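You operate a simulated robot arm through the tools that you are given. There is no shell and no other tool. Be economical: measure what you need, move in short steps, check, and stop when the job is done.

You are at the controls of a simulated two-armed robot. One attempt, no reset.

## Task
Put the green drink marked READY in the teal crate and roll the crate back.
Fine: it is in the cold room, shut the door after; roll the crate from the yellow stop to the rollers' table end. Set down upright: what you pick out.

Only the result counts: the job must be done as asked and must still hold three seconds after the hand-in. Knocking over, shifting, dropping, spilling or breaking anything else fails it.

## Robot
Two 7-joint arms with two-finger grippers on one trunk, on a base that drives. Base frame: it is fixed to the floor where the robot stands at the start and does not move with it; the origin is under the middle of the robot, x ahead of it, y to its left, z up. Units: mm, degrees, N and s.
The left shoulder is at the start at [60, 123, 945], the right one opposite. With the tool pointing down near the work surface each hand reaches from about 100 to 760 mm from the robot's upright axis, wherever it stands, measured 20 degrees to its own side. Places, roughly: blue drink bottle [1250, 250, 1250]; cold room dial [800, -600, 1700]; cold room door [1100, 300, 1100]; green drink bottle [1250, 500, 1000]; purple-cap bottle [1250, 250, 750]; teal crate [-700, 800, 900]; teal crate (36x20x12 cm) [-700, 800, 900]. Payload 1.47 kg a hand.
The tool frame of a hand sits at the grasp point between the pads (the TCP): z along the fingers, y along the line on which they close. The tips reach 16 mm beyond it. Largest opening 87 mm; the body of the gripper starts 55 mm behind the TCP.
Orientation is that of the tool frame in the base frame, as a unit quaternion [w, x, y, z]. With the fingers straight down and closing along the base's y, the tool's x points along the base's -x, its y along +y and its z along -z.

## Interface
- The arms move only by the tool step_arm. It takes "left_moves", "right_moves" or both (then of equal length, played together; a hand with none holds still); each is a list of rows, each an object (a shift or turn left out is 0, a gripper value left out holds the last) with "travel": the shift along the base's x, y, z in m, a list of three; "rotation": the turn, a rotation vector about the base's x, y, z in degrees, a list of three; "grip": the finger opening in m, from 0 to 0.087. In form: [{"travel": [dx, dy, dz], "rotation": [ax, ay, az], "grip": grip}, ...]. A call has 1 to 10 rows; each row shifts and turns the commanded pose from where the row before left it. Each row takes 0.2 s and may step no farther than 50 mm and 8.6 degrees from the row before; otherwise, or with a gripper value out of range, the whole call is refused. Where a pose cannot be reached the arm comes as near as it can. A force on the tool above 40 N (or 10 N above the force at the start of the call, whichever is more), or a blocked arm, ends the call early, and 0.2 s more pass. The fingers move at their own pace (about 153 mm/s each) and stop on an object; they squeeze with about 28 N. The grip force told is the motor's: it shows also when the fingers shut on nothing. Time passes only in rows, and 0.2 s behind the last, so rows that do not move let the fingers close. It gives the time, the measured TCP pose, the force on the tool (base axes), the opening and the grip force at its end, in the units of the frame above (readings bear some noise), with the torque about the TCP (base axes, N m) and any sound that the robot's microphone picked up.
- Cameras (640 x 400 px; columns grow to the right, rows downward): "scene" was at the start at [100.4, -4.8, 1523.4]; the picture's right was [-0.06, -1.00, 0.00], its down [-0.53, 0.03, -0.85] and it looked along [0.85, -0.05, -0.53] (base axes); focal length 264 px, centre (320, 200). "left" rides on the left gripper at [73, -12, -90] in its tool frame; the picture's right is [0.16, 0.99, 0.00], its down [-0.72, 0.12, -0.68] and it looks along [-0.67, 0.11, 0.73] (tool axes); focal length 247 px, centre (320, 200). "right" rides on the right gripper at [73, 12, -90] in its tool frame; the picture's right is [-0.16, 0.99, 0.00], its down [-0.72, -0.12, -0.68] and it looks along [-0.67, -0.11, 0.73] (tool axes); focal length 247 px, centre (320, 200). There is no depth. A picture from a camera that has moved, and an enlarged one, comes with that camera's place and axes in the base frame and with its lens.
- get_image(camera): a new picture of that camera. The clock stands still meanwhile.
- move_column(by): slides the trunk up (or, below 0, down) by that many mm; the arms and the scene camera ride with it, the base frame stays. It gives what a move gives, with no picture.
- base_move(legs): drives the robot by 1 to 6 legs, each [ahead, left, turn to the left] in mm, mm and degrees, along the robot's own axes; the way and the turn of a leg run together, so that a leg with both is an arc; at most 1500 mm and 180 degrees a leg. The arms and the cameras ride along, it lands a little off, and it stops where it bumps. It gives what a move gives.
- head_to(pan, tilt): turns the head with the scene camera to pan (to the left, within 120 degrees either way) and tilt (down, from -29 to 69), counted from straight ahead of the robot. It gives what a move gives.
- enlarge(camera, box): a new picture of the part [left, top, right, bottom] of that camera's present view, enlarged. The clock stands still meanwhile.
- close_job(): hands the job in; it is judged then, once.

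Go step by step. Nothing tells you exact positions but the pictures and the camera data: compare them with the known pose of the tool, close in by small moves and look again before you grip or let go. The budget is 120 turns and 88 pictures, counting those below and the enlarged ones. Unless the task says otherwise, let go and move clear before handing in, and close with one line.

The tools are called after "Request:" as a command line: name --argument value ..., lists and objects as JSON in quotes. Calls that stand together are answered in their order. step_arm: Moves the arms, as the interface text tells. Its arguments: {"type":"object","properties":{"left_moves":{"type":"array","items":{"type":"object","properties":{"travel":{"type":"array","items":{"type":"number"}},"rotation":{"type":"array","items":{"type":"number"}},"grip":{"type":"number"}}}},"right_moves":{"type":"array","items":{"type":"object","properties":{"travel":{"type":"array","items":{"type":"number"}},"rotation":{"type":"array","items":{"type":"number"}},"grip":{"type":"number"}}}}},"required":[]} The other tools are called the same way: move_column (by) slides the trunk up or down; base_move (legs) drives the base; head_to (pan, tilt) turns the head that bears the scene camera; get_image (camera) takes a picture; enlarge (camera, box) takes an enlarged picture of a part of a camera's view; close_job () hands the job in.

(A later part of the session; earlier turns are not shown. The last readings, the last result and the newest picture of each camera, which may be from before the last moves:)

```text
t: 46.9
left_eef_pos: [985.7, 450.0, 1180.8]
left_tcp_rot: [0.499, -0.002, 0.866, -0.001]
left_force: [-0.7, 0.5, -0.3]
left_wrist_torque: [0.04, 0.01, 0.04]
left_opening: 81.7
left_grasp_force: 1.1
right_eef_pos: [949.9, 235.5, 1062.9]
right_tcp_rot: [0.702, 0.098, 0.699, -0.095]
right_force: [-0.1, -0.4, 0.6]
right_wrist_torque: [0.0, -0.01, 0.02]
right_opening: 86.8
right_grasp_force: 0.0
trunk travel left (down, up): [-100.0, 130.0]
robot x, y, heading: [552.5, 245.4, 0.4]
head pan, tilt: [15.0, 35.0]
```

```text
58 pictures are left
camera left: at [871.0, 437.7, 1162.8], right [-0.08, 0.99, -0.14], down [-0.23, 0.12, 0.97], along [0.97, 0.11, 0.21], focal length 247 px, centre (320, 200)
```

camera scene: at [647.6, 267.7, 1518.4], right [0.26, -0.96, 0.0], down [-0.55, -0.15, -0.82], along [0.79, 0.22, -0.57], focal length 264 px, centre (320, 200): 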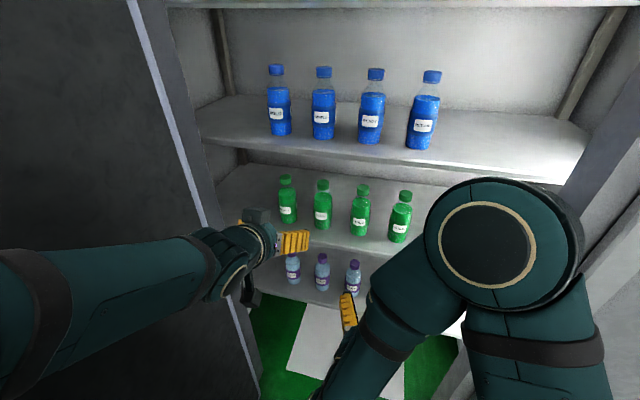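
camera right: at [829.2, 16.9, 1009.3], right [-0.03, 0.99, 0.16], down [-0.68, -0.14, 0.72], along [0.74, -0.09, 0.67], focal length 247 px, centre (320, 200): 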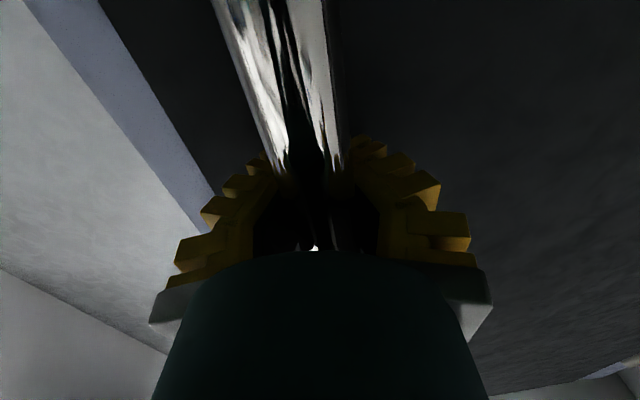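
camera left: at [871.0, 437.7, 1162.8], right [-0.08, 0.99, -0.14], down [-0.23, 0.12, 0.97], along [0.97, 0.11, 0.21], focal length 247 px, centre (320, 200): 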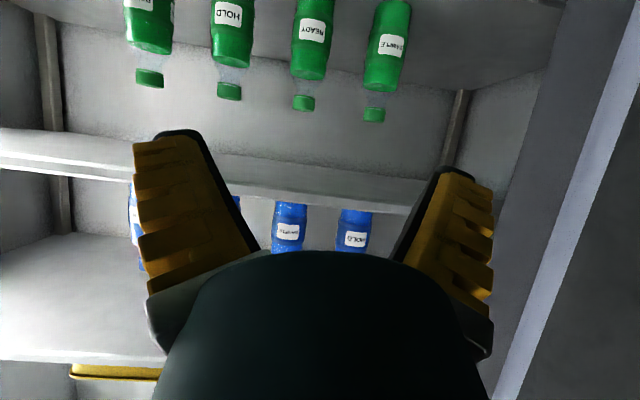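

The geometry agrees: READY at x≈1307, y≈437, from z≈935 to 1103. I'll drive 80 mm closer, lower the hand to bottle-body height in front of it and look.

Request:
base_move --legs '[[80, 0, 0]]'

Request:
step_arm --left_moves '[{"travel": [0.01, -0.002, -0.03]}, {"travel": [0.01, -0.002, -0.03]}, {"travel": [0.01, -0.002, -0.03]}, {"travel": [0.01, -0.002, -0.03]}, {"travel": [0.01, -0.002, -0.03]}, {"travel": [0.01, -0.002, -0.02]}, {"travel": [0, 0, 0]}]'

Request:
get_image --camera "left"

```text
t: 47.9
left_eef_pos: [1066.2, 450.4, 1179.8]
left_tcp_rot: [0.499, -0.002, 0.866, -0.001]
left_force: [0.5, 1.3, -1.1]
left_wrist_torque: [0.01, 0.01, -0.02]
left_opening: 81.8
left_grasp_force: 1.2
right_eef_pos: [1032.1, 236.9, 1061.7]
right_tcp_rot: [0.702, 0.099, 0.699, -0.095]
right_force: [0.8, 0.5, 0.3]
right_wrist_torque: [0.02, -0.03, 0.0]
right_opening: 87.1
right_grasp_force: 0.0
trunk travel left (down, up): [-100.0, 130.0]
robot x, y, heading: [632.2, 241.8, 0.5]
head pan, tilt: [15.0, 35.0]
```

```text
t: 49.5
left_eef_pos: [1139.4, 440.3, 1020.1]
left_tcp_rot: [0.499, -0.003, 0.866, -0.001]
left_force: [0.7, 0.7, -0.9]
left_wrist_torque: [-0.01, 0.0, 0.02]
left_opening: 81.8
left_grasp_force: 1.2
left hand out of reach, approached as far as the arm can: row 1, 2
right_eef_pos: [1029.9, 236.8, 1062.5]
right_tcp_rot: [0.702, 0.097, 0.699, -0.094]
right_force: [-1.2, -0.6, -0.3]
right_wrist_torque: [0.0, -0.02, -0.01]
right_opening: 86.9
right_grasp_force: 0.1
trunk travel left (down, up): [-100.0, 130.0]
robot x, y, heading: [634.1, 244.6, 0.6]
head pan, tilt: [15.0, 35.0]
```

```text
57 pictures are left
camera left: at [1025.1, 428.0, 1001.5], right [-0.08, 0.99, -0.14], down [-0.23, 0.12, 0.97], along [0.97, 0.11, 0.21], focal length 247 px, centre (320, 200)
```

left: 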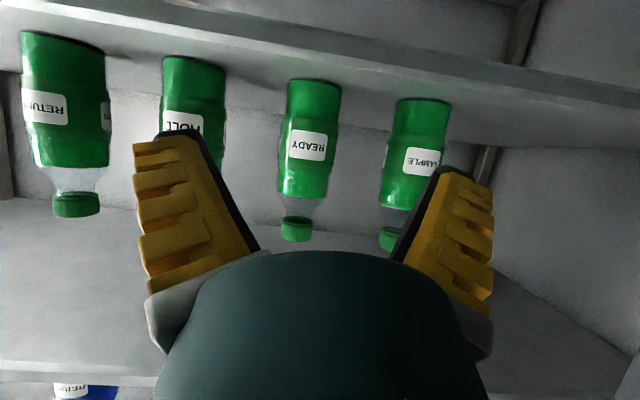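

The hand is lined up (TCP y 440, z 1020). I'll advance 110 mm and re-check.

Request:
step_arm --left_moves '[{"travel": [0.04, 0, -0.002]}, {"travel": [0.04, 0, -0.002]}, {"travel": [0.03, 0, -0.002]}, {"travel": [0, 0, 0]}]'

Request:
get_image --camera "left"

Request:
get_image --camera "scene"

```text
t: 50.5
left_eef_pos: [1249.9, 443.4, 1015.8]
left_tcp_rot: [0.5, -0.006, 0.866, -0.002]
left_force: [0.5, 0.2, -0.3]
left_wrist_torque: [-0.01, -0.02, 0.01]
left_opening: 81.6
left_grasp_force: 0.2
right_eef_pos: [1031.4, 236.2, 1062.3]
right_tcp_rot: [0.702, 0.099, 0.699, -0.097]
right_force: [-0.1, 0.5, 0.6]
right_wrist_torque: [0.02, -0.01, 0.03]
right_opening: 86.9
right_grasp_force: 0.0
trunk travel left (down, up): [-100.0, 130.0]
robot x, y, heading: [630.8, 246.4, 0.4]
head pan, tilt: [15.0, 35.0]
```

```text
56 pictures are left
camera left: at [1135.8, 429.3, 997.0], right [-0.09, 0.99, -0.15], down [-0.23, 0.12, 0.97], along [0.97, 0.12, 0.22], focal length 247 px, centre (320, 200)
```

left: 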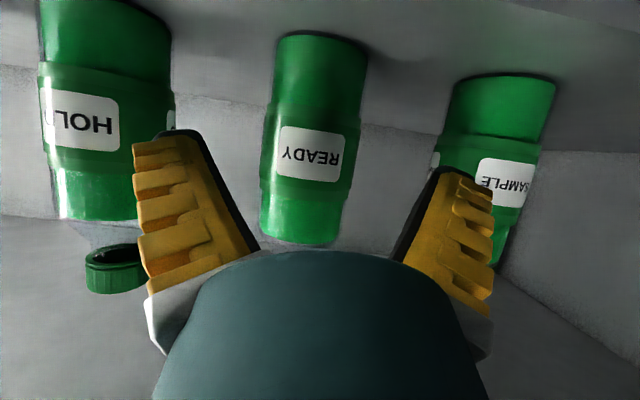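

```text
55 pictures are left
camera scene: at [727.2, 268.5, 1518.4], right [0.26, -0.96, 0.0], down [-0.55, -0.15, -0.82], along [0.79, 0.22, -0.57], focal length 264 px, centre (320, 200)
```

scene: 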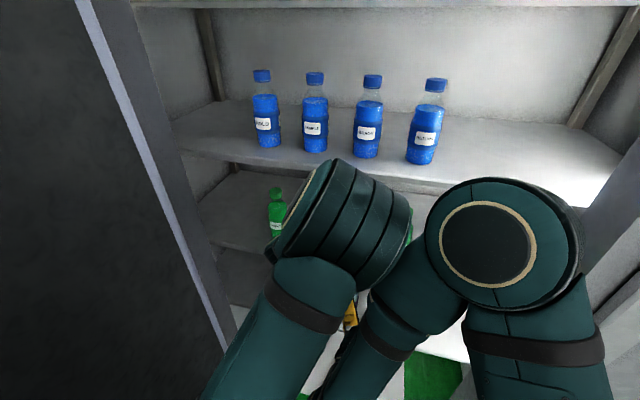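

Alignment is good; scale change puts the bottle axis near x≈1293. I'll advance 43 mm and close.

Request:
step_arm --left_moves '[{"travel": [0.02, -0.002, 0]}, {"travel": [0.023, -0.001, 0]}, {"travel": [0, 0, 0]}]'

Request:
get_image --camera "left"

```text
t: 51.3
left_eef_pos: [1297.2, 459.7, 1063.7]
left_tcp_rot: [0.536, -0.053, 0.842, -0.039]
left_force: [0.3, 0.2, 0.2]
left_wrist_torque: [-0.01, -0.01, 0.0]
left_opening: 81.5
left_grasp_force: 0.8
right_eef_pos: [1036.2, 227.1, 1059.8]
right_tcp_rot: [0.698, 0.108, 0.7, -0.106]
right_force: [0.4, 0.6, 0.4]
right_wrist_torque: [-0.02, -0.01, -0.02]
right_opening: 87.0
right_grasp_force: 0.0
trunk travel left (down, up): [-100.0, 130.0]
robot x, y, heading: [636.1, 246.1, 0.4]
head pan, tilt: [15.0, 35.0]
stopped in row 3 (left hand): the arm was blocked; the commanded pose is now the measured one
```

```text
54 pictures are left
camera left: at [1185.2, 438.7, 1038.4], right [-0.11, 0.96, -0.26], down [-0.32, 0.22, 0.92], along [0.94, 0.19, 0.28], focal length 247 px, centre (320, 200)
```

left: 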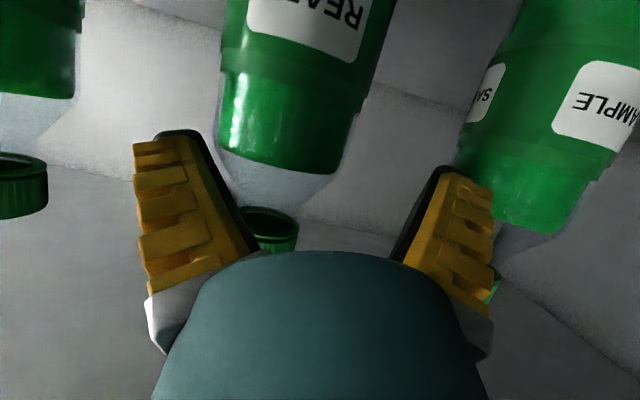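

The arms touched each other (left elbow against right forearm) before gripping; the bottles look undisturbed. I'll back the left hand out, reverse the base and clear the right arm.

Request:
step_arm --left_moves '[{"travel": [-0.02, 0, 0]}, {"travel": [-0.03, -0.005, 0]}, {"travel": [-0.03, -0.005, 0]}, {"travel": [-0.03, 0, 0]}]'

Request:
get_image --camera "left"

Request:
get_image --camera "scene"

```text
t: 52.3
left_eef_pos: [1186.3, 448.6, 1063.2]
left_tcp_rot: [0.537, -0.051, 0.841, -0.04]
left_force: [0.1, -0.1, 0.2]
left_wrist_torque: [0.0, 0.02, 0.02]
left_opening: 81.7
left_grasp_force: 1.4
right_eef_pos: [1035.2, 228.1, 1059.9]
right_tcp_rot: [0.699, 0.106, 0.699, -0.106]
right_force: [-0.8, -0.2, -0.3]
right_wrist_torque: [-0.02, 0.02, 0.05]
right_opening: 87.0
right_grasp_force: 0.1
trunk travel left (down, up): [-100.0, 130.0]
robot x, y, heading: [636.7, 244.4, 0.5]
head pan, tilt: [15.0, 35.0]
```

```text
53 pictures are left
camera left: at [1075.0, 428.4, 1038.5], right [-0.11, 0.96, -0.26], down [-0.32, 0.22, 0.92], along [0.94, 0.19, 0.28], focal length 247 px, centre (320, 200)
```

left: 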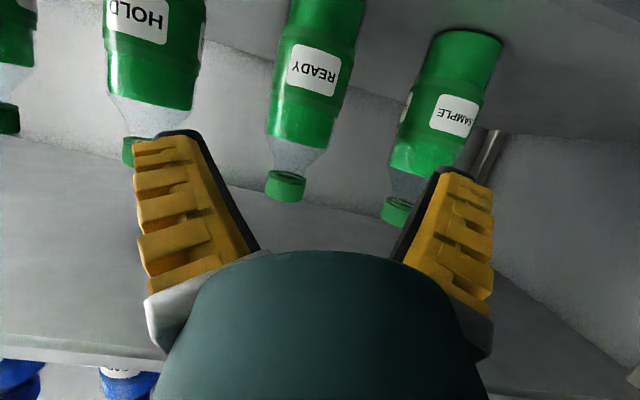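

```text
52 pictures are left
camera scene: at [727.0, 268.5, 1518.5], right [0.27, -0.96, 0.0], down [-0.55, -0.15, -0.82], along [0.79, 0.22, -0.57], focal length 264 px, centre (320, 200)
```

scene: 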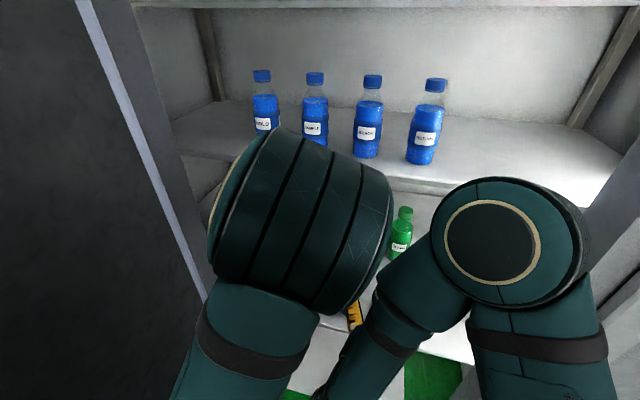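

The left elbow swung inward over the right forearm. I'll back off 250 mm and move the right hand well to the right.

Request:
base_move --legs '[[-250, 0, 0]]'

Request:
step_arm --right_moves '[{"travel": [0.0, -0.03, 0], "rotation": [0, 7.5, 0]}, {"travel": [0.0, -0.03, 0], "rotation": [0, 7.5, 0]}, {"travel": [0.0, -0.03, 0], "rotation": [0, 7.5, 0]}, {"travel": [0.0, -0.03, 0], "rotation": [0, 7.5, 0]}, {"travel": [0.0, -0.03, 0], "rotation": [0, 7.5, 0]}, {"travel": [0.0, -0.03, 0], "rotation": [0, 7.5, 0]}, {"travel": [0.0, -0.03, 0], "rotation": [0, 7.5, 0]}, {"travel": [0.0, -0.03, 0], "rotation": [0, 7.5, 0]}, {"travel": [0.0, -0.03, 0], "rotation": [0, 7.5, 0]}, {"travel": [0.0, -0.03, 0], "rotation": [0, 7.5, 0]}]'

Request:
get_image --camera "scene"

```text
t: 54.1
left_eef_pos: [938.0, 446.2, 1063.8]
left_tcp_rot: [0.537, -0.05, 0.841, -0.04]
left_force: [-1.0, -0.2, 0.5]
left_wrist_torque: [-0.01, 0.02, -0.01]
left_opening: 81.4
left_grasp_force: 1.3
right_eef_pos: [784.6, 225.2, 1060.3]
right_tcp_rot: [0.698, 0.107, 0.7, -0.106]
right_force: [0.1, 0.3, 0.1]
right_wrist_torque: [-0.02, 0.04, 0.02]
right_opening: 87.1
right_grasp_force: 0.0
trunk travel left (down, up): [-100.0, 130.0]
robot x, y, heading: [379.7, 241.3, 0.4]
head pan, tilt: [15.0, 35.0]
```

```text
t: 56.3
left_eef_pos: [938.4, 445.4, 1063.1]
left_tcp_rot: [0.536, -0.052, 0.842, -0.039]
left_force: [0.7, -1.0, -0.2]
left_wrist_torque: [-0.01, -0.01, -0.02]
left_opening: 81.5
left_grasp_force: 0.9
right_eef_pos: [830.6, -31.3, 1060.3]
right_tcp_rot: [0.127, 0.021, 0.98, -0.149]
right_force: [0.7, 0.0, 0.3]
right_wrist_torque: [0.02, 0.0, 0.01]
right_opening: 87.1
right_grasp_force: 0.0
right hand out of reach, approached as far as the arm can: row 1, 2, 3, 4
trunk travel left (down, up): [-100.0, 130.0]
robot x, y, heading: [386.0, 244.2, 0.2]
head pan, tilt: [15.0, 35.0]
```

```text
51 pictures are left
camera scene: at [478.4, 266.2, 1518.3], right [0.26, -0.96, 0.0], down [-0.55, -0.15, -0.82], along [0.79, 0.22, -0.57], focal length 264 px, centre (320, 200)
```

scene: 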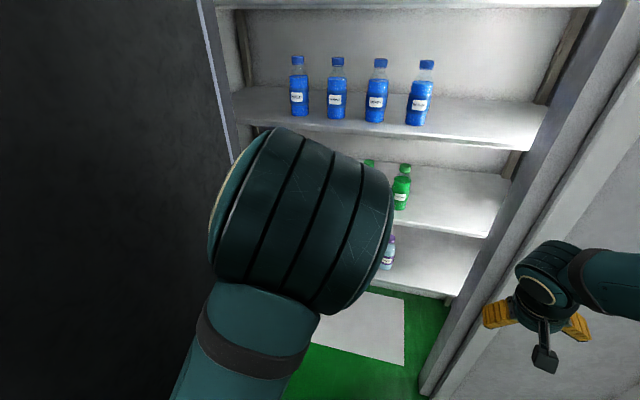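

Right hand is clear; I'll pull it back so it won't hit the door jamb, and restore the left hand's orientation and height.

Request:
step_arm --right_moves '[{"travel": [-0.04, 0, 0]}, {"travel": [-0.04, 0, 0]}, {"travel": [-0.04, 0, 0]}, {"travel": [-0.04, 0, 0]}, {"travel": [-0.04, 0, 0]}]' --left_moves '[{"travel": [0, -0.002, -0.01], "rotation": [3.4, 2.5, -1.3]}, {"travel": [0, -0.002, -0.01], "rotation": [3.4, 2.5, -1.3]}, {"travel": [0, -0.002, -0.01]}, {"travel": [0, -0.002, -0.01]}, {"travel": [0, 0, -0.007]}]'

Request:
base_move --legs '[[270, 0, 0]]'

Request:
get_image --camera "left"

Request:
get_image --camera "scene"

```text
t: 57.5
left_eef_pos: [938.4, 437.8, 1017.3]
left_tcp_rot: [0.501, -0.001, 0.866, 0.0]
left_force: [0.1, 0.1, 0.5]
left_wrist_torque: [-0.01, 0.0, 0.01]
left_opening: 81.7
left_grasp_force: 1.3
right_eef_pos: [685.8, -43.0, 1105.6]
right_tcp_rot: [0.126, 0.02, 0.981, -0.149]
right_force: [0.0, 0.5, -0.4]
right_wrist_torque: [0.02, 0.03, 0.02]
right_opening: 87.2
right_grasp_force: 0.1
right hand out of reach, approached as far as the arm can: row 3, 4, 5
trunk travel left (down, up): [-100.0, 130.0]
robot x, y, heading: [378.3, 241.1, 0.4]
head pan, tilt: [15.0, 35.0]
```

```text
t: 59.4
left_eef_pos: [1211.5, 439.1, 1016.0]
left_tcp_rot: [0.499, -0.003, 0.867, 0.0]
left_force: [-0.7, -0.1, -0.2]
left_wrist_torque: [0.03, 0.0, -0.02]
left_opening: 81.8
left_grasp_force: 1.3
right_eef_pos: [959.6, -43.3, 1104.9]
right_tcp_rot: [0.127, 0.022, 0.981, -0.149]
right_force: [0.5, -0.7, -0.3]
right_wrist_torque: [0.01, -0.02, -0.01]
right_opening: 86.8
right_grasp_force: 0.0
trunk travel left (down, up): [-100.0, 130.0]
robot x, y, heading: [655.1, 245.9, 0.1]
head pan, tilt: [15.0, 35.0]
```

```text
50 pictures are left
camera left: at [1096.1, 427.2, 999.2], right [-0.08, 0.99, -0.14], down [-0.23, 0.12, 0.97], along [0.97, 0.11, 0.21], focal length 247 px, centre (320, 200)
```

left: 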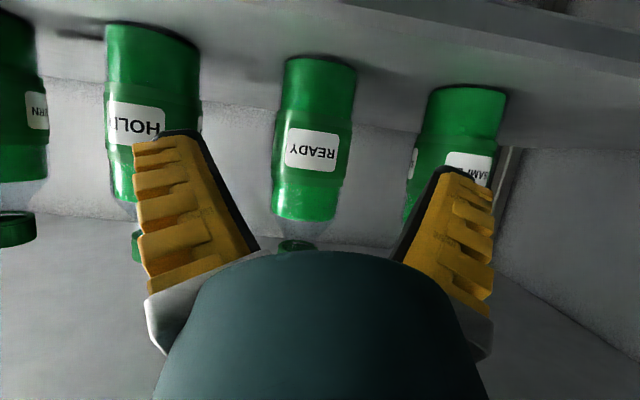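

```text
49 pictures are left
camera scene: at [750.7, 267.9, 1518.3], right [0.26, -0.96, 0.0], down [-0.55, -0.15, -0.82], along [0.79, 0.22, -0.57], focal length 264 px, centre (320, 200)
```

scene: 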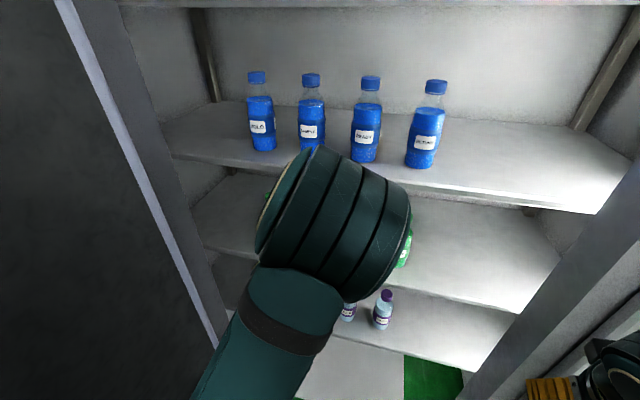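

Clear now. I'll advance by the arm 82 mm to bring the pads around the bottle.

Request:
step_arm --left_moves '[{"travel": [0.025, 0, 0]}, {"travel": [0.025, -0.001, 0]}, {"travel": [0.02, 0, 0]}, {"travel": [0.012, 0, 0]}, {"travel": [0, 0, 0]}]'

Request:
get_image --camera "left"

```text
t: 60.6
left_eef_pos: [1292.4, 438.7, 1017.5]
left_tcp_rot: [0.5, -0.002, 0.866, 0.0]
left_force: [-0.4, 0.9, 0.5]
left_wrist_torque: [0.0, -0.05, -0.01]
left_opening: 81.5
left_grasp_force: 1.4
right_eef_pos: [957.7, -44.2, 1106.3]
right_tcp_rot: [0.126, 0.02, 0.981, -0.148]
right_force: [-0.5, 0.0, 0.4]
right_wrist_torque: [0.03, -0.01, 0.02]
right_opening: 87.1
right_grasp_force: 0.1
trunk travel left (down, up): [-100.0, 130.0]
robot x, y, heading: [655.4, 245.7, 0.3]
head pan, tilt: [15.0, 35.0]
```

```text
48 pictures are left
camera left: at [1178.0, 426.2, 999.6], right [-0.08, 0.99, -0.14], down [-0.23, 0.12, 0.97], along [0.97, 0.11, 0.21], focal length 247 px, centre (320, 200)
```

left: 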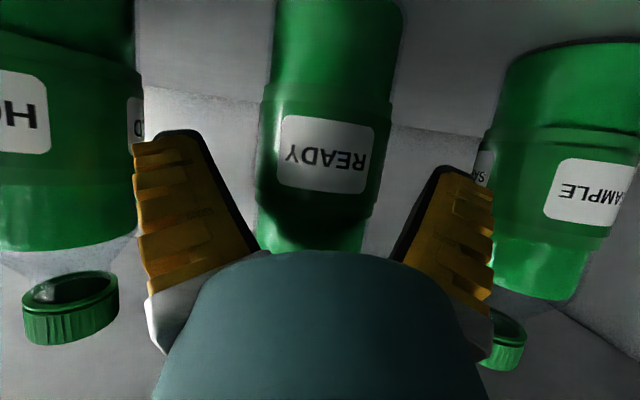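

The bottle axis is at about x≈1296, between the pads. I'll nudge 6 mm and close.

Request:
step_arm --left_moves '[{"travel": [0.006, 0, 0]}, {"grip": 0.03}, {"grip": 0.03}, {"grip": 0.03}, {"grip": 0.0}, {"grip": 0.0}]'

Request:
get_image --camera "left"

```text
t: 62.0
left_eef_pos: [1298.5, 437.8, 1016.3]
left_tcp_rot: [0.499, -0.002, 0.867, 0.0]
left_force: [0.7, -1.0, -0.7]
left_wrist_torque: [0.03, -0.13, -0.03]
left_opening: 55.6
left_grasp_force: 27.8
right_eef_pos: [958.7, -41.5, 1106.0]
right_tcp_rot: [0.126, 0.02, 0.98, -0.149]
right_force: [-0.1, 0.4, 0.9]
right_wrist_torque: [-0.01, -0.02, -0.01]
right_opening: 87.0
right_grasp_force: 0.1
trunk travel left (down, up): [-100.0, 130.0]
robot x, y, heading: [654.3, 247.4, 0.4]
head pan, tilt: [15.0, 35.0]
```

```text
47 pictures are left
camera left: at [1183.9, 426.1, 999.5], right [-0.08, 0.99, -0.14], down [-0.23, 0.12, 0.97], along [0.97, 0.11, 0.21], focal length 247 px, centre (320, 200)
```

left: 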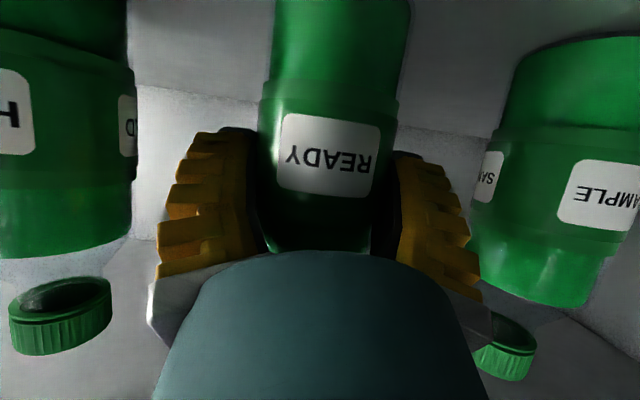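

Gripped at 55.6 mm. I'll lift 30 mm and then draw the bottle straight out.

Request:
step_arm --left_moves '[{"travel": [0, 0, 0.01]}, {"travel": [0, 0, 0.01]}, {"travel": [0, 0, 0.01]}, {"travel": [-0.02, 0, 0]}, {"travel": [-0.03, 0, 0]}, {"travel": [-0.03, 0, 0]}, {"travel": [0, 0, 0]}]'

Request:
get_image --camera "left"

```text
t: 63.6
left_eef_pos: [1218.5, 437.3, 1046.0]
left_tcp_rot: [0.499, -0.001, 0.867, 0.0]
left_force: [-0.2, -0.2, -3.1]
left_wrist_torque: [0.0, 0.04, 0.0]
left_opening: 55.4
left_grasp_force: 28.0
right_eef_pos: [959.2, -41.8, 1105.5]
right_tcp_rot: [0.127, 0.02, 0.98, -0.149]
right_force: [0.9, -0.1, -0.9]
right_wrist_torque: [-0.05, 0.04, 0.01]
right_opening: 87.2
right_grasp_force: 0.1
trunk travel left (down, up): [-100.0, 130.0]
robot x, y, heading: [652.0, 243.2, 0.6]
head pan, tilt: [15.0, 35.0]
```

```text
46 pictures are left
camera left: at [1104.3, 425.7, 1029.4], right [-0.08, 0.99, -0.14], down [-0.23, 0.12, 0.97], along [0.97, 0.11, 0.21], focal length 247 px, centre (320, 200)
```

left: 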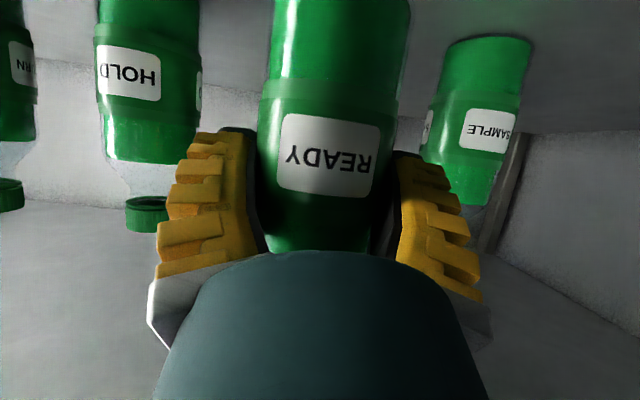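

The bottle is out. I'll reverse clear of the door opening, then look around toward the table before turning.

Request:
base_move --legs '[[-650, -40, 0]]'

Request:
head_to --pan 105 --tilt 30

Request:
get_image --camera "scene"

```text
t: 67.2
left_eef_pos: [567.9, 396.1, 1047.4]
left_tcp_rot: [0.5, -0.001, 0.866, -0.001]
left_force: [-0.2, -0.1, -3.3]
left_wrist_torque: [0.01, 0.02, 0.01]
left_opening: 55.4
left_grasp_force: 27.6
right_eef_pos: [309.4, -85.0, 1106.0]
right_tcp_rot: [0.126, 0.02, 0.98, -0.149]
right_force: [0.2, -0.3, 0.6]
right_wrist_torque: [-0.02, -0.04, 0.02]
right_opening: 86.9
right_grasp_force: 0.1
trunk travel left (down, up): [-100.0, 130.0]
robot x, y, heading: [6.1, 204.9, 0.2]
head pan, tilt: [15.0, 35.0]
```

```text
t: 68.9
left_eef_pos: [569.2, 395.4, 1047.2]
left_tcp_rot: [0.499, -0.002, 0.866, 0.0]
left_force: [0.6, -0.8, -3.1]
left_wrist_torque: [0.02, 0.03, 0.03]
left_opening: 55.7
left_grasp_force: 27.5
right_eef_pos: [308.3, -85.9, 1106.5]
right_tcp_rot: [0.126, 0.02, 0.981, -0.149]
right_force: [-0.1, 0.4, 0.1]
right_wrist_torque: [-0.02, -0.01, -0.01]
right_opening: 87.0
right_grasp_force: 0.0
trunk travel left (down, up): [-100.0, 130.0]
robot x, y, heading: [1.9, 204.5, 0.3]
head pan, tilt: [105.0, 30.0]
```

```text
45 pictures are left
camera scene: at [-8.9, 289.0, 1526.2], right [0.96, 0.26, 0.0], down [0.13, -0.48, -0.87], along [-0.23, 0.84, -0.5], focal length 264 px, centre (320, 200)
```

scene: 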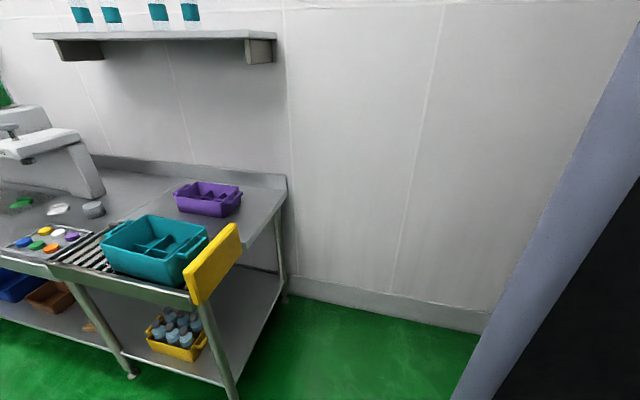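

The bottle would need a higher grip to clear the crate's rim on set-down. The safest way is to set it back on its shelf spot and re-grip it at the cap, so I'll drive back in.

Request:
base_move --legs '[[648, 40, 0]]'

Request:
get_image --camera "left"

```text
t: 72.5
left_eef_pos: [1208.1, 437.8, 1047.1]
left_tcp_rot: [0.5, 0.0, 0.866, -0.001]
left_force: [-0.1, -0.7, -4.5]
left_wrist_torque: [-0.04, 0.01, 0.05]
left_opening: 55.5
left_grasp_force: 27.9
right_eef_pos: [949.8, -42.8, 1106.6]
right_tcp_rot: [0.126, 0.021, 0.98, -0.15]
right_force: [0.6, -0.3, 0.3]
right_wrist_torque: [0.01, 0.02, -0.02]
right_opening: 87.0
right_grasp_force: 0.0
trunk travel left (down, up): [-100.0, 130.0]
robot x, y, heading: [643.0, 240.0, 0.0]
head pan, tilt: [105.0, 30.0]
```

```text
44 pictures are left
camera left: at [1095.3, 424.6, 1029.2], right [-0.08, 0.99, -0.14], down [-0.23, 0.12, 0.97], along [0.97, 0.11, 0.21], focal length 247 px, centre (320, 200)
```

left: 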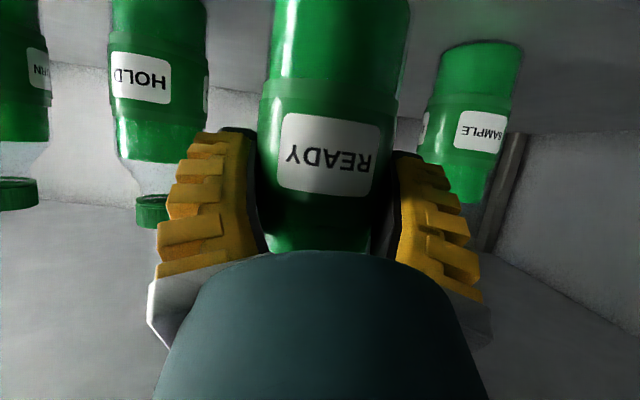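

I'll advance 80 mm and lower the bottle to its original height.

Request:
step_arm --left_moves '[{"travel": [0.03, 0, 0]}, {"travel": [0.03, 0, 0]}, {"travel": [0.02, 0, 0]}, {"travel": [0, 0, -0.012]}, {"travel": [0, 0, -0.012]}, {"travel": [0, 0, -0.005]}, {"travel": [0, 0, 0]}]'

Request:
step_arm --left_moves '[{"travel": [0, 0, -0.001]}, {"travel": [0, 0, 0]}]'

```text
t: 74.1
left_eef_pos: [1289.3, 436.7, 1016.6]
left_tcp_rot: [0.499, -0.001, 0.866, -0.001]
left_force: [0.2, -0.7, -3.2]
left_wrist_torque: [0.0, 0.0, 0.01]
left_opening: 55.2
left_grasp_force: 28.2
right_eef_pos: [948.6, -43.3, 1106.0]
right_tcp_rot: [0.126, 0.021, 0.981, -0.149]
right_force: [0.6, -0.1, -0.1]
right_wrist_torque: [-0.02, 0.02, 0.0]
right_opening: 86.7
right_grasp_force: 0.0
trunk travel left (down, up): [-100.0, 130.0]
robot x, y, heading: [642.6, 244.2, -0.1]
head pan, tilt: [105.0, 30.0]
```

```text
t: 74.7
left_eef_pos: [1289.6, 436.6, 1017.4]
left_tcp_rot: [0.5, -0.001, 0.866, 0.0]
left_force: [-0.6, -0.9, 1.0]
left_wrist_torque: [0.11, -0.07, -0.01]
left_opening: 55.6
left_grasp_force: 28.0
right_eef_pos: [948.5, -44.3, 1106.2]
right_tcp_rot: [0.126, 0.022, 0.98, -0.15]
right_force: [0.5, -0.1, 0.0]
right_wrist_torque: [0.0, 0.03, -0.01]
right_opening: 87.1
right_grasp_force: 0.1
trunk travel left (down, up): [-100.0, 130.0]
robot x, y, heading: [642.8, 244.4, -0.1]
head pan, tilt: [105.0, 30.0]
```

Bottle bottom touched the shelf. I'll release, then raise straight up 40 mm and look before going to cap height.

Request:
step_arm --left_moves '[{"grip": 0.065}, {"grip": 0.08}, {"grip": 0.08}, {"travel": [0, 0, 0.015]}, {"travel": [0, 0, 0.015]}, {"travel": [0, 0, 0.01]}, {}]'

Request:
get_image --camera "left"

Request:
head_to --pan 30 --tilt 30

Request:
get_image --camera "scene"

```text
t: 76.3
left_eef_pos: [1289.1, 436.1, 1058.2]
left_tcp_rot: [0.5, -0.001, 0.866, 0.0]
left_force: [0.2, -1.0, -0.4]
left_wrist_torque: [-0.01, 0.0, 0.0]
left_opening: 81.5
left_grasp_force: 1.0
right_eef_pos: [949.5, -43.5, 1107.3]
right_tcp_rot: [0.126, 0.021, 0.981, -0.149]
right_force: [-0.2, 0.0, -0.3]
right_wrist_torque: [-0.04, -0.01, -0.04]
right_opening: 87.0
right_grasp_force: 0.0
trunk travel left (down, up): [-100.0, 130.0]
robot x, y, heading: [646.1, 244.4, 0.2]
head pan, tilt: [105.0, 30.0]
```

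```text
43 pictures are left
camera left: at [1174.7, 424.3, 1039.9], right [-0.08, 0.99, -0.14], down [-0.23, 0.12, 0.97], along [0.97, 0.11, 0.21], focal length 247 px, centre (320, 200)
```

left: 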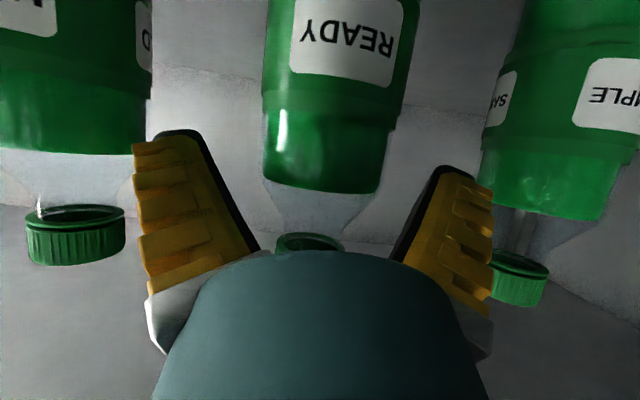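

```text
t: 77.7
left_eef_pos: [1288.4, 435.7, 1056.6]
left_tcp_rot: [0.499, 0.0, 0.866, -0.001]
left_force: [0.6, 0.1, -0.2]
left_wrist_torque: [0.0, 0.02, 0.03]
left_opening: 81.5
left_grasp_force: 1.0
right_eef_pos: [947.6, -42.6, 1106.5]
right_tcp_rot: [0.127, 0.021, 0.98, -0.149]
right_force: [0.0, -0.7, 0.3]
right_wrist_torque: [0.02, 0.0, -0.03]
right_opening: 87.0
right_grasp_force: 0.0
trunk travel left (down, up): [-100.0, 130.0]
robot x, y, heading: [643.1, 243.8, 0.2]
head pan, tilt: [30.0, 30.0]
```

```text
42 pictures are left
camera scene: at [733.1, 289.9, 1526.2], right [0.5, -0.86, 0.0], down [-0.43, -0.25, -0.87], along [0.75, 0.44, -0.5], focal length 264 px, centre (320, 200)
```

scene: 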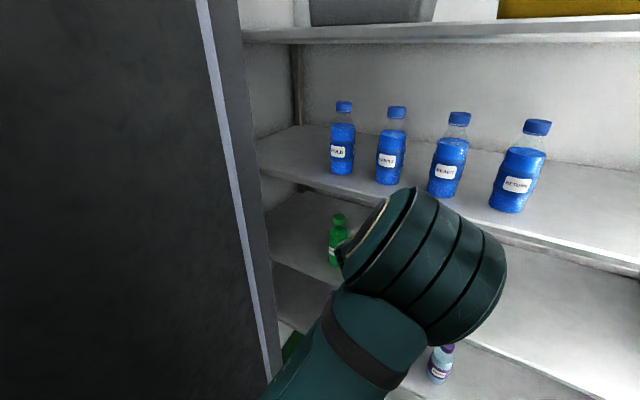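

The cap centre is at about z 1097. I'll raise 38 mm more in small steps and close gently on the cap.

Request:
step_arm --left_moves '[{"travel": [0, 0.001, 0.01]}, {"travel": [0, 0, 0.01]}, {"travel": [0, 0, 0.01]}, {"travel": [0, 0, 0.009]}, {}]'

Request:
get_image --camera "left"

```text
t: 78.9
left_eef_pos: [1288.4, 437.4, 1095.0]
left_tcp_rot: [0.499, -0.001, 0.866, -0.001]
left_force: [-0.3, 0.2, -0.6]
left_wrist_torque: [0.02, -0.03, 0.02]
left_opening: 81.6
left_grasp_force: 1.4
right_eef_pos: [948.2, -43.5, 1105.7]
right_tcp_rot: [0.126, 0.02, 0.981, -0.149]
right_force: [0.1, -0.5, -0.2]
right_wrist_torque: [0.01, 0.01, 0.0]
right_opening: 87.0
right_grasp_force: 0.0
trunk travel left (down, up): [-100.0, 130.0]
robot x, y, heading: [639.9, 243.7, 0.2]
head pan, tilt: [30.0, 30.0]
```

```text
41 pictures are left
camera left: at [1175.0, 425.5, 1078.7], right [-0.08, 0.99, -0.14], down [-0.23, 0.12, 0.97], along [0.97, 0.11, 0.21], focal length 247 px, centre (320, 200)
```

left: 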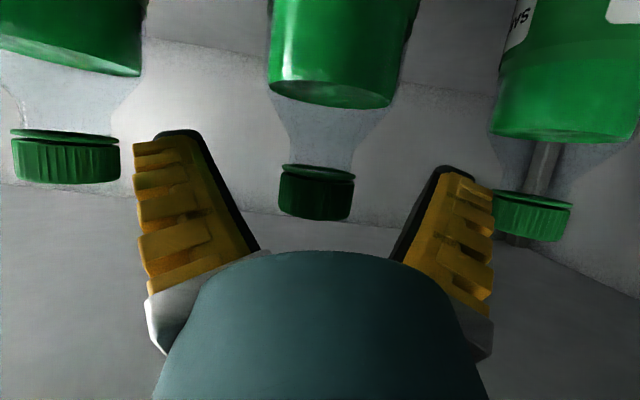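

The cap (35 mm wide, centre z≈1100) is between the pads. Closing.

Request:
step_arm --left_moves '[{"travel": [0, 0, 0.004]}, {"grip": 0.04}, {"grip": 0.03}, {"grip": 0.0}, {"grip": 0.0}, {}]'

Request:
step_arm --left_moves '[{"travel": [0, 0, 0.01]}, {"travel": [0, 0, 0.01]}, {"travel": [0, 0, 0.0]}, {}]'

Request:
get_image --camera "left"

```text
t: 80.3
left_eef_pos: [1290.1, 436.0, 1101.7]
left_tcp_rot: [0.5, -0.001, 0.866, 0.0]
left_force: [0.6, -0.5, 3.3]
left_wrist_torque: [0.05, -0.22, -0.02]
left_opening: 30.9
left_grasp_force: 28.4
right_eef_pos: [946.6, -43.5, 1106.9]
right_tcp_rot: [0.126, 0.022, 0.981, -0.149]
right_force: [0.3, 0.0, 0.6]
right_wrist_torque: [0.03, -0.02, 0.01]
right_opening: 87.2
right_grasp_force: 0.1
trunk travel left (down, up): [-100.0, 130.0]
robot x, y, heading: [645.5, 241.8, 0.2]
head pan, tilt: [30.0, 30.0]
```

```text
t: 81.3
left_eef_pos: [1288.7, 438.3, 1120.2]
left_tcp_rot: [0.499, -0.001, 0.867, -0.001]
left_force: [0.5, -0.8, -2.8]
left_wrist_torque: [-0.01, -0.02, -0.02]
left_opening: 30.2
left_grasp_force: 27.6
right_eef_pos: [949.0, -43.1, 1105.8]
right_tcp_rot: [0.127, 0.021, 0.98, -0.149]
right_force: [-0.3, 0.4, -0.6]
right_wrist_torque: [0.02, 0.01, 0.01]
right_opening: 87.1
right_grasp_force: 0.1
trunk travel left (down, up): [-100.0, 130.0]
robot x, y, heading: [642.6, 247.7, -0.0]
head pan, tilt: [30.0, 30.0]
```

```text
40 pictures are left
camera left: at [1174.7, 425.3, 1102.2], right [-0.08, 0.99, -0.14], down [-0.23, 0.12, 0.97], along [0.97, 0.11, 0.21], focal length 247 px, centre (320, 200)
```

left: 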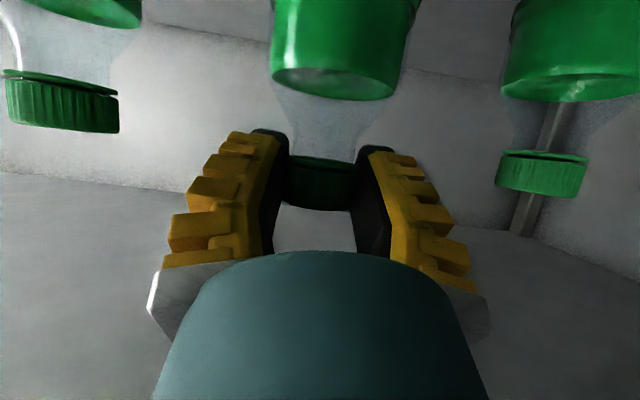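

Held by the cap, upright. I'll back out of the cold room, tuck the hand in 140 mm, then back further before turning left to the table.

Request:
base_move --legs '[[-650, -40, 0]]'

Request:
step_arm --left_moves '[{"travel": [-0.02, 0, 0.005]}, {"travel": [-0.03, 0, 0.005]}, {"travel": [-0.03, 0, 0.005]}, {"travel": [-0.03, 0, 0.005]}, {"travel": [-0.02, 0, 0]}, {"travel": [-0.01, 0, 0]}, {}]'

Request:
base_move --legs '[[-250, 0, 0], [0, 0, 90]]'

Request:
head_to --pan 20 --tilt 35

Request:
get_image --camera "scene"

```text
t: 85.0
left_eef_pos: [637.0, 396.8, 1120.2]
left_tcp_rot: [0.499, -0.002, 0.867, 0.001]
left_force: [-0.6, 0.2, -3.7]
left_wrist_torque: [0.01, 0.03, 0.02]
left_opening: 30.3
left_grasp_force: 28.5
right_eef_pos: [296.9, -85.2, 1106.3]
right_tcp_rot: [0.126, 0.019, 0.981, -0.149]
right_force: [0.3, -0.3, -0.1]
right_wrist_torque: [-0.04, -0.01, 0.01]
right_opening: 86.9
right_grasp_force: 0.1
trunk travel left (down, up): [-100.0, 130.0]
robot x, y, heading: [-6.4, 199.1, 0.3]
head pan, tilt: [30.0, 30.0]
```

```text
t: 86.6
left_eef_pos: [496.3, 398.1, 1140.3]
left_tcp_rot: [0.499, -0.002, 0.867, 0.0]
left_force: [-0.3, 0.4, -2.9]
left_wrist_torque: [0.0, 0.0, 0.01]
left_opening: 30.6
left_grasp_force: 28.6
right_eef_pos: [297.6, -85.4, 1106.0]
right_tcp_rot: [0.126, 0.021, 0.98, -0.15]
right_force: [-0.5, -0.2, 0.0]
right_wrist_torque: [0.0, -0.02, 0.02]
right_opening: 87.3
right_grasp_force: 0.0
trunk travel left (down, up): [-100.0, 130.0]
robot x, y, heading: [-8.9, 200.8, 0.4]
head pan, tilt: [30.0, 30.0]
```

```text
t: 92.2
left_eef_pos: [-458.5, 702.2, 1140.2]
left_tcp_rot: [-0.351, 0.618, -0.607, -0.356]
left_force: [0.8, 0.8, -3.1]
left_wrist_torque: [0.0, 0.02, -0.03]
left_opening: 30.0
left_grasp_force: 28.6
right_eef_pos: [26.8, 508.2, 1106.2]
right_tcp_rot: [0.195, -0.683, 0.704, -0.015]
right_force: [-0.2, 0.2, 0.3]
right_wrist_torque: [-0.01, 0.03, -0.02]
right_opening: 87.0
right_grasp_force: 0.1
trunk travel left (down, up): [-100.0, 130.0]
robot x, y, heading: [-259.1, 201.9, 91.0]
head pan, tilt: [30.0, 30.0]
```

```text
t: 93.0
left_eef_pos: [-458.1, 703.5, 1140.5]
left_tcp_rot: [-0.351, 0.617, -0.608, -0.356]
left_force: [0.1, -0.4, -4.0]
left_wrist_torque: [0.0, 0.01, -0.01]
left_opening: 30.1
left_grasp_force: 28.0
right_eef_pos: [27.9, 508.3, 1106.4]
right_tcp_rot: [0.195, -0.683, 0.703, -0.014]
right_force: [-0.6, 0.0, 0.3]
right_wrist_torque: [-0.03, 0.04, 0.02]
right_opening: 86.9
right_grasp_force: 0.0
trunk travel left (down, up): [-100.0, 130.0]
robot x, y, heading: [-256.5, 200.3, 91.1]
head pan, tilt: [20.0, 35.0]
```

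```text
39 pictures are left
camera scene: at [-287.6, 293.2, 1518.4], right [0.93, 0.36, 0.0], down [0.21, -0.54, -0.82], along [-0.29, 0.76, -0.57], focal length 264 px, centre (320, 200)
```

scene: 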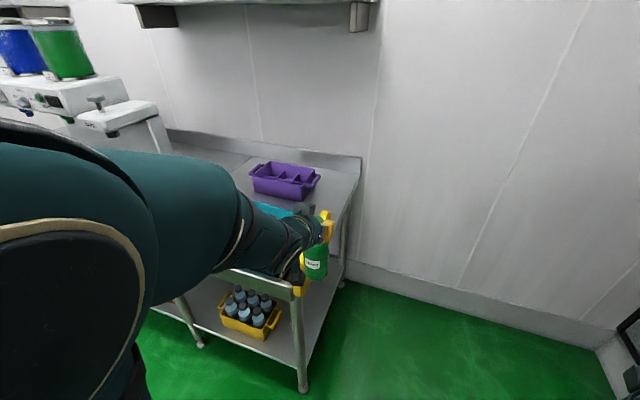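

The bottle is upright. I'll raise it 60 mm, then slide left to get in front of the crate.

Request:
step_arm --left_moves '[{"travel": [0, 0, 0.02]}, {"travel": [0, 0, 0.02]}, {"travel": [0, 0, 0.02]}, {}]'

Request:
base_move --legs '[[-60, 260, -1]]'

Request:
head_to --pan 0 --tilt 40

Request:
get_image --camera "scene"

Request:
get_image --camera "right"

```text
t: 94.0
left_eef_pos: [-457.4, 703.9, 1200.2]
left_tcp_rot: [-0.351, 0.618, -0.608, -0.355]
left_force: [0.1, 0.1, -3.9]
left_wrist_torque: [-0.05, 0.02, -0.01]
left_opening: 30.0
left_grasp_force: 28.4
right_eef_pos: [25.8, 509.3, 1106.9]
right_tcp_rot: [0.195, -0.683, 0.704, -0.015]
right_force: [-1.0, 0.2, 0.2]
right_wrist_torque: [0.02, -0.01, 0.0]
right_opening: 87.0
right_grasp_force: 0.0
trunk travel left (down, up): [-100.0, 130.0]
robot x, y, heading: [-259.7, 201.3, 90.9]
head pan, tilt: [20.0, 35.0]
```

```text
t: 96.8
left_eef_pos: [-707.6, 644.3, 1200.6]
left_tcp_rot: [0.354, -0.612, 0.613, 0.352]
left_force: [-1.0, 0.1, -3.1]
left_wrist_torque: [-0.02, -0.04, -0.06]
left_opening: 29.9
left_grasp_force: 28.0
right_eef_pos: [-226.4, 441.5, 1105.3]
right_tcp_rot: [0.195, -0.677, 0.71, -0.017]
right_force: [0.1, 0.2, 0.2]
right_wrist_torque: [-0.03, -0.02, 0.02]
right_opening: 86.9
right_grasp_force: 0.1
trunk travel left (down, up): [-100.0, 130.0]
robot x, y, heading: [-517.7, 139.0, 89.7]
head pan, tilt: [20.0, 35.0]
```

```text
t: 97.7
left_eef_pos: [-708.4, 645.8, 1201.6]
left_tcp_rot: [0.354, -0.612, 0.614, 0.351]
left_force: [0.3, 0.2, -2.6]
left_wrist_torque: [-0.03, 0.02, 0.0]
left_opening: 30.0
left_grasp_force: 27.4
right_eef_pos: [-226.8, 441.3, 1105.9]
right_tcp_rot: [0.194, -0.677, 0.709, -0.017]
right_force: [1.0, -0.2, -0.1]
right_wrist_torque: [-0.01, 0.02, 0.01]
right_opening: 87.2
right_grasp_force: 0.2
trunk travel left (down, up): [-100.0, 130.0]
robot x, y, heading: [-516.7, 139.5, 90.0]
head pan, tilt: [0.0, 40.0]
```

```text
38 pictures are left
camera scene: at [-515.2, 234.1, 1510.8], right [1.0, 0.0, 0.0], down [0.0, -0.64, -0.77], along [0.0, 0.77, -0.64], focal length 264 px, centre (320, 200)
```

scene: 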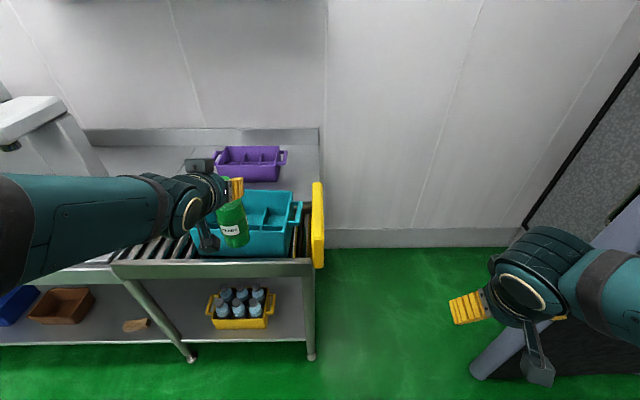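

```text
37 pictures are left
camera right: at [-265.9, 350.3, 1167.7], right [-0.94, 0.23, -0.24], down [-0.09, 0.53, 0.84], along [0.33, 0.82, -0.48], focal length 247 px, centre (320, 200)
```

right: 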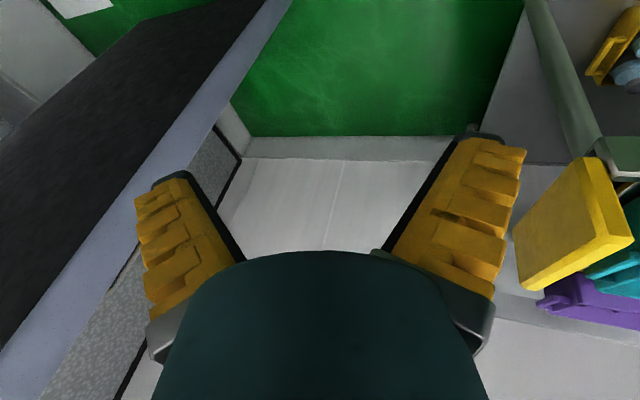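

I see the crate with its dividers. Enlarging to find a compartment and the heights.

Request:
enlarge --camera "scene" --box '[100, 140, 340, 290]'

```text
2.67 times, centred on (220, 215) of scene
camera zoom: at [-515.2, 234.1, 1510.8], right [1.0, 0.0, 0.0], down [0.0, -0.64, -0.77], along [0.0, 0.77, -0.64], focal length 705 px, centre (587, 160)
```

zoom: 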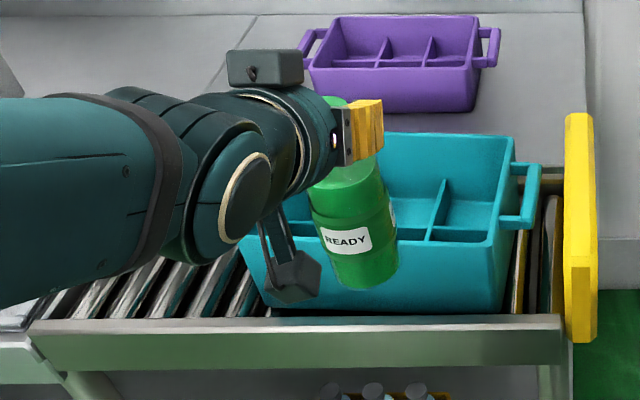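

Crate geometry: rim z≈911, base z≈791, y 796–996, body x ≈ −890…−620, with low dividers. The right compartment centre is at about x −668. I'll drive ahead 200 and right 40 with the bottle high above the rim, then look.

Request:
base_move --legs '[[200, -40, 0]]'

Request:
head_to --pan 12 --tilt 52

Request:
get_image --camera "scene"

```text
t: 99.3
left_eef_pos: [-667.9, 845.3, 1199.6]
left_tcp_rot: [0.353, -0.612, 0.614, 0.351]
left_force: [0.2, -0.1, -4.4]
left_wrist_torque: [-0.04, 0.01, -0.03]
left_opening: 29.9
left_grasp_force: 28.0
right_eef_pos: [-187.4, 641.4, 1105.4]
right_tcp_rot: [0.194, -0.677, 0.71, -0.017]
right_force: [0.5, 0.9, -1.0]
right_wrist_torque: [-0.01, -0.03, -0.04]
right_opening: 87.2
right_grasp_force: 0.0
trunk travel left (down, up): [-100.0, 130.0]
robot x, y, heading: [-477.6, 335.9, 89.8]
head pan, tilt: [0.0, 40.0]
```

```text
t: 100.0
left_eef_pos: [-667.4, 844.8, 1200.9]
left_tcp_rot: [0.355, -0.611, 0.614, 0.352]
left_force: [-0.5, 0.3, -4.3]
left_wrist_torque: [-0.03, 0.02, -0.03]
left_opening: 30.3
left_grasp_force: 28.1
right_eef_pos: [-188.6, 640.5, 1105.6]
right_tcp_rot: [0.195, -0.676, 0.711, -0.017]
right_force: [-0.3, 0.0, 0.3]
right_wrist_torque: [-0.04, 0.0, 0.01]
right_opening: 87.1
right_grasp_force: 0.1
trunk travel left (down, up): [-100.0, 130.0]
robot x, y, heading: [-474.2, 337.6, 89.9]
head pan, tilt: [12.0, 52.0]
```

```text
35 pictures are left
camera scene: at [-490.5, 421.8, 1494.0], right [0.98, 0.2, 0.0], down [0.16, -0.77, -0.62], along [-0.13, 0.6, -0.79], focal length 264 px, centre (320, 200)
```

scene: 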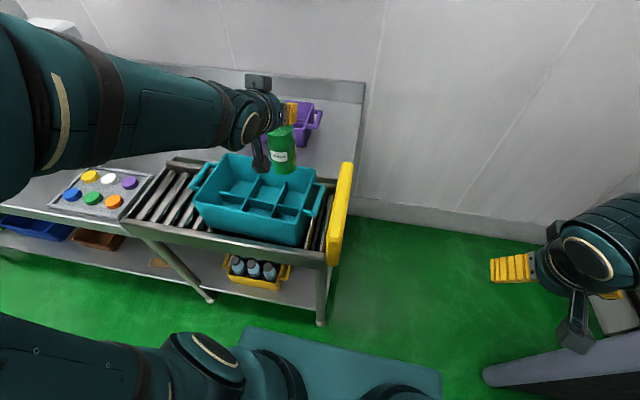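

Request:
enlarge --camera "scene" --box '[130, 125, 370, 275]'

```text
2.67 times, centred on (250, 200) of scene
camera zoom: at [-490.5, 421.8, 1494.0], right [0.98, 0.2, 0.0], down [0.16, -0.77, -0.62], along [-0.13, 0.6, -0.79], focal length 705 px, centre (507, 200)
```

zoom: 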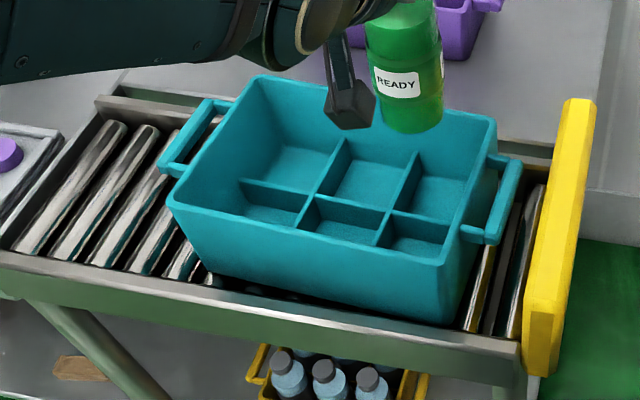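

The crate is empty with a 2×3 grid: centre x≈−776, y≈896. I'll aim for the front-middle cell at (−776, 848), shifting the base left 109 mm and checking.

Request:
base_move --legs '[[0, 108, 0]]'

Request:
step_arm --left_moves '[{"travel": [0, 0, -0.04]}, {"travel": [0, 0, -0.04]}, {"travel": [0, 0, -0.03]}, {}]'

Request:
enlarge --camera "scene" --box '[200, 120, 440, 270]'

```text
t: 101.6
left_eef_pos: [-776.3, 843.7, 1200.3]
left_tcp_rot: [0.354, -0.612, 0.613, 0.353]
left_force: [1.0, -0.2, -3.1]
left_wrist_torque: [-0.04, 0.01, -0.06]
left_opening: 30.0
left_grasp_force: 28.3
right_eef_pos: [-296.7, 640.4, 1107.2]
right_tcp_rot: [0.195, -0.676, 0.71, -0.016]
right_force: [-0.5, -0.5, -0.4]
right_wrist_torque: [-0.01, -0.02, 0.01]
right_opening: 87.3
right_grasp_force: 0.0
trunk travel left (down, up): [-100.0, 130.0]
robot x, y, heading: [-584.7, 339.8, 89.9]
head pan, tilt: [12.0, 52.0]
```

```text
t: 102.6
left_eef_pos: [-773.5, 844.4, 1090.4]
left_tcp_rot: [0.355, -0.611, 0.614, 0.352]
left_force: [0.0, 0.9, -3.6]
left_wrist_torque: [0.02, -0.03, 0.0]
left_opening: 30.4
left_grasp_force: 27.9
right_eef_pos: [-295.3, 640.1, 1105.7]
right_tcp_rot: [0.195, -0.676, 0.71, -0.017]
right_force: [1.0, 0.2, 0.9]
right_wrist_torque: [0.04, 0.05, -0.01]
right_opening: 86.9
right_grasp_force: 0.0
trunk travel left (down, up): [-100.0, 130.0]
robot x, y, heading: [-584.0, 339.7, 89.6]
head pan, tilt: [12.0, 52.0]
```

```text
2.67 times, centred on (320, 195) of scene
camera zoom: at [-599.1, 421.7, 1494.0], right [0.98, 0.2, 0.0], down [0.16, -0.77, -0.62], along [-0.13, 0.6, -0.79], focal length 705 px, centre (320, 213)
```

zoom: 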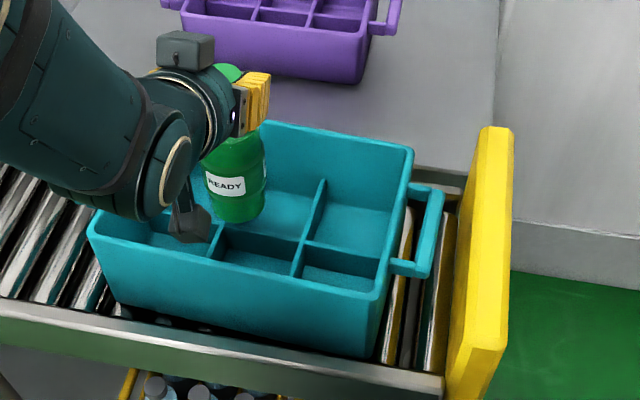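

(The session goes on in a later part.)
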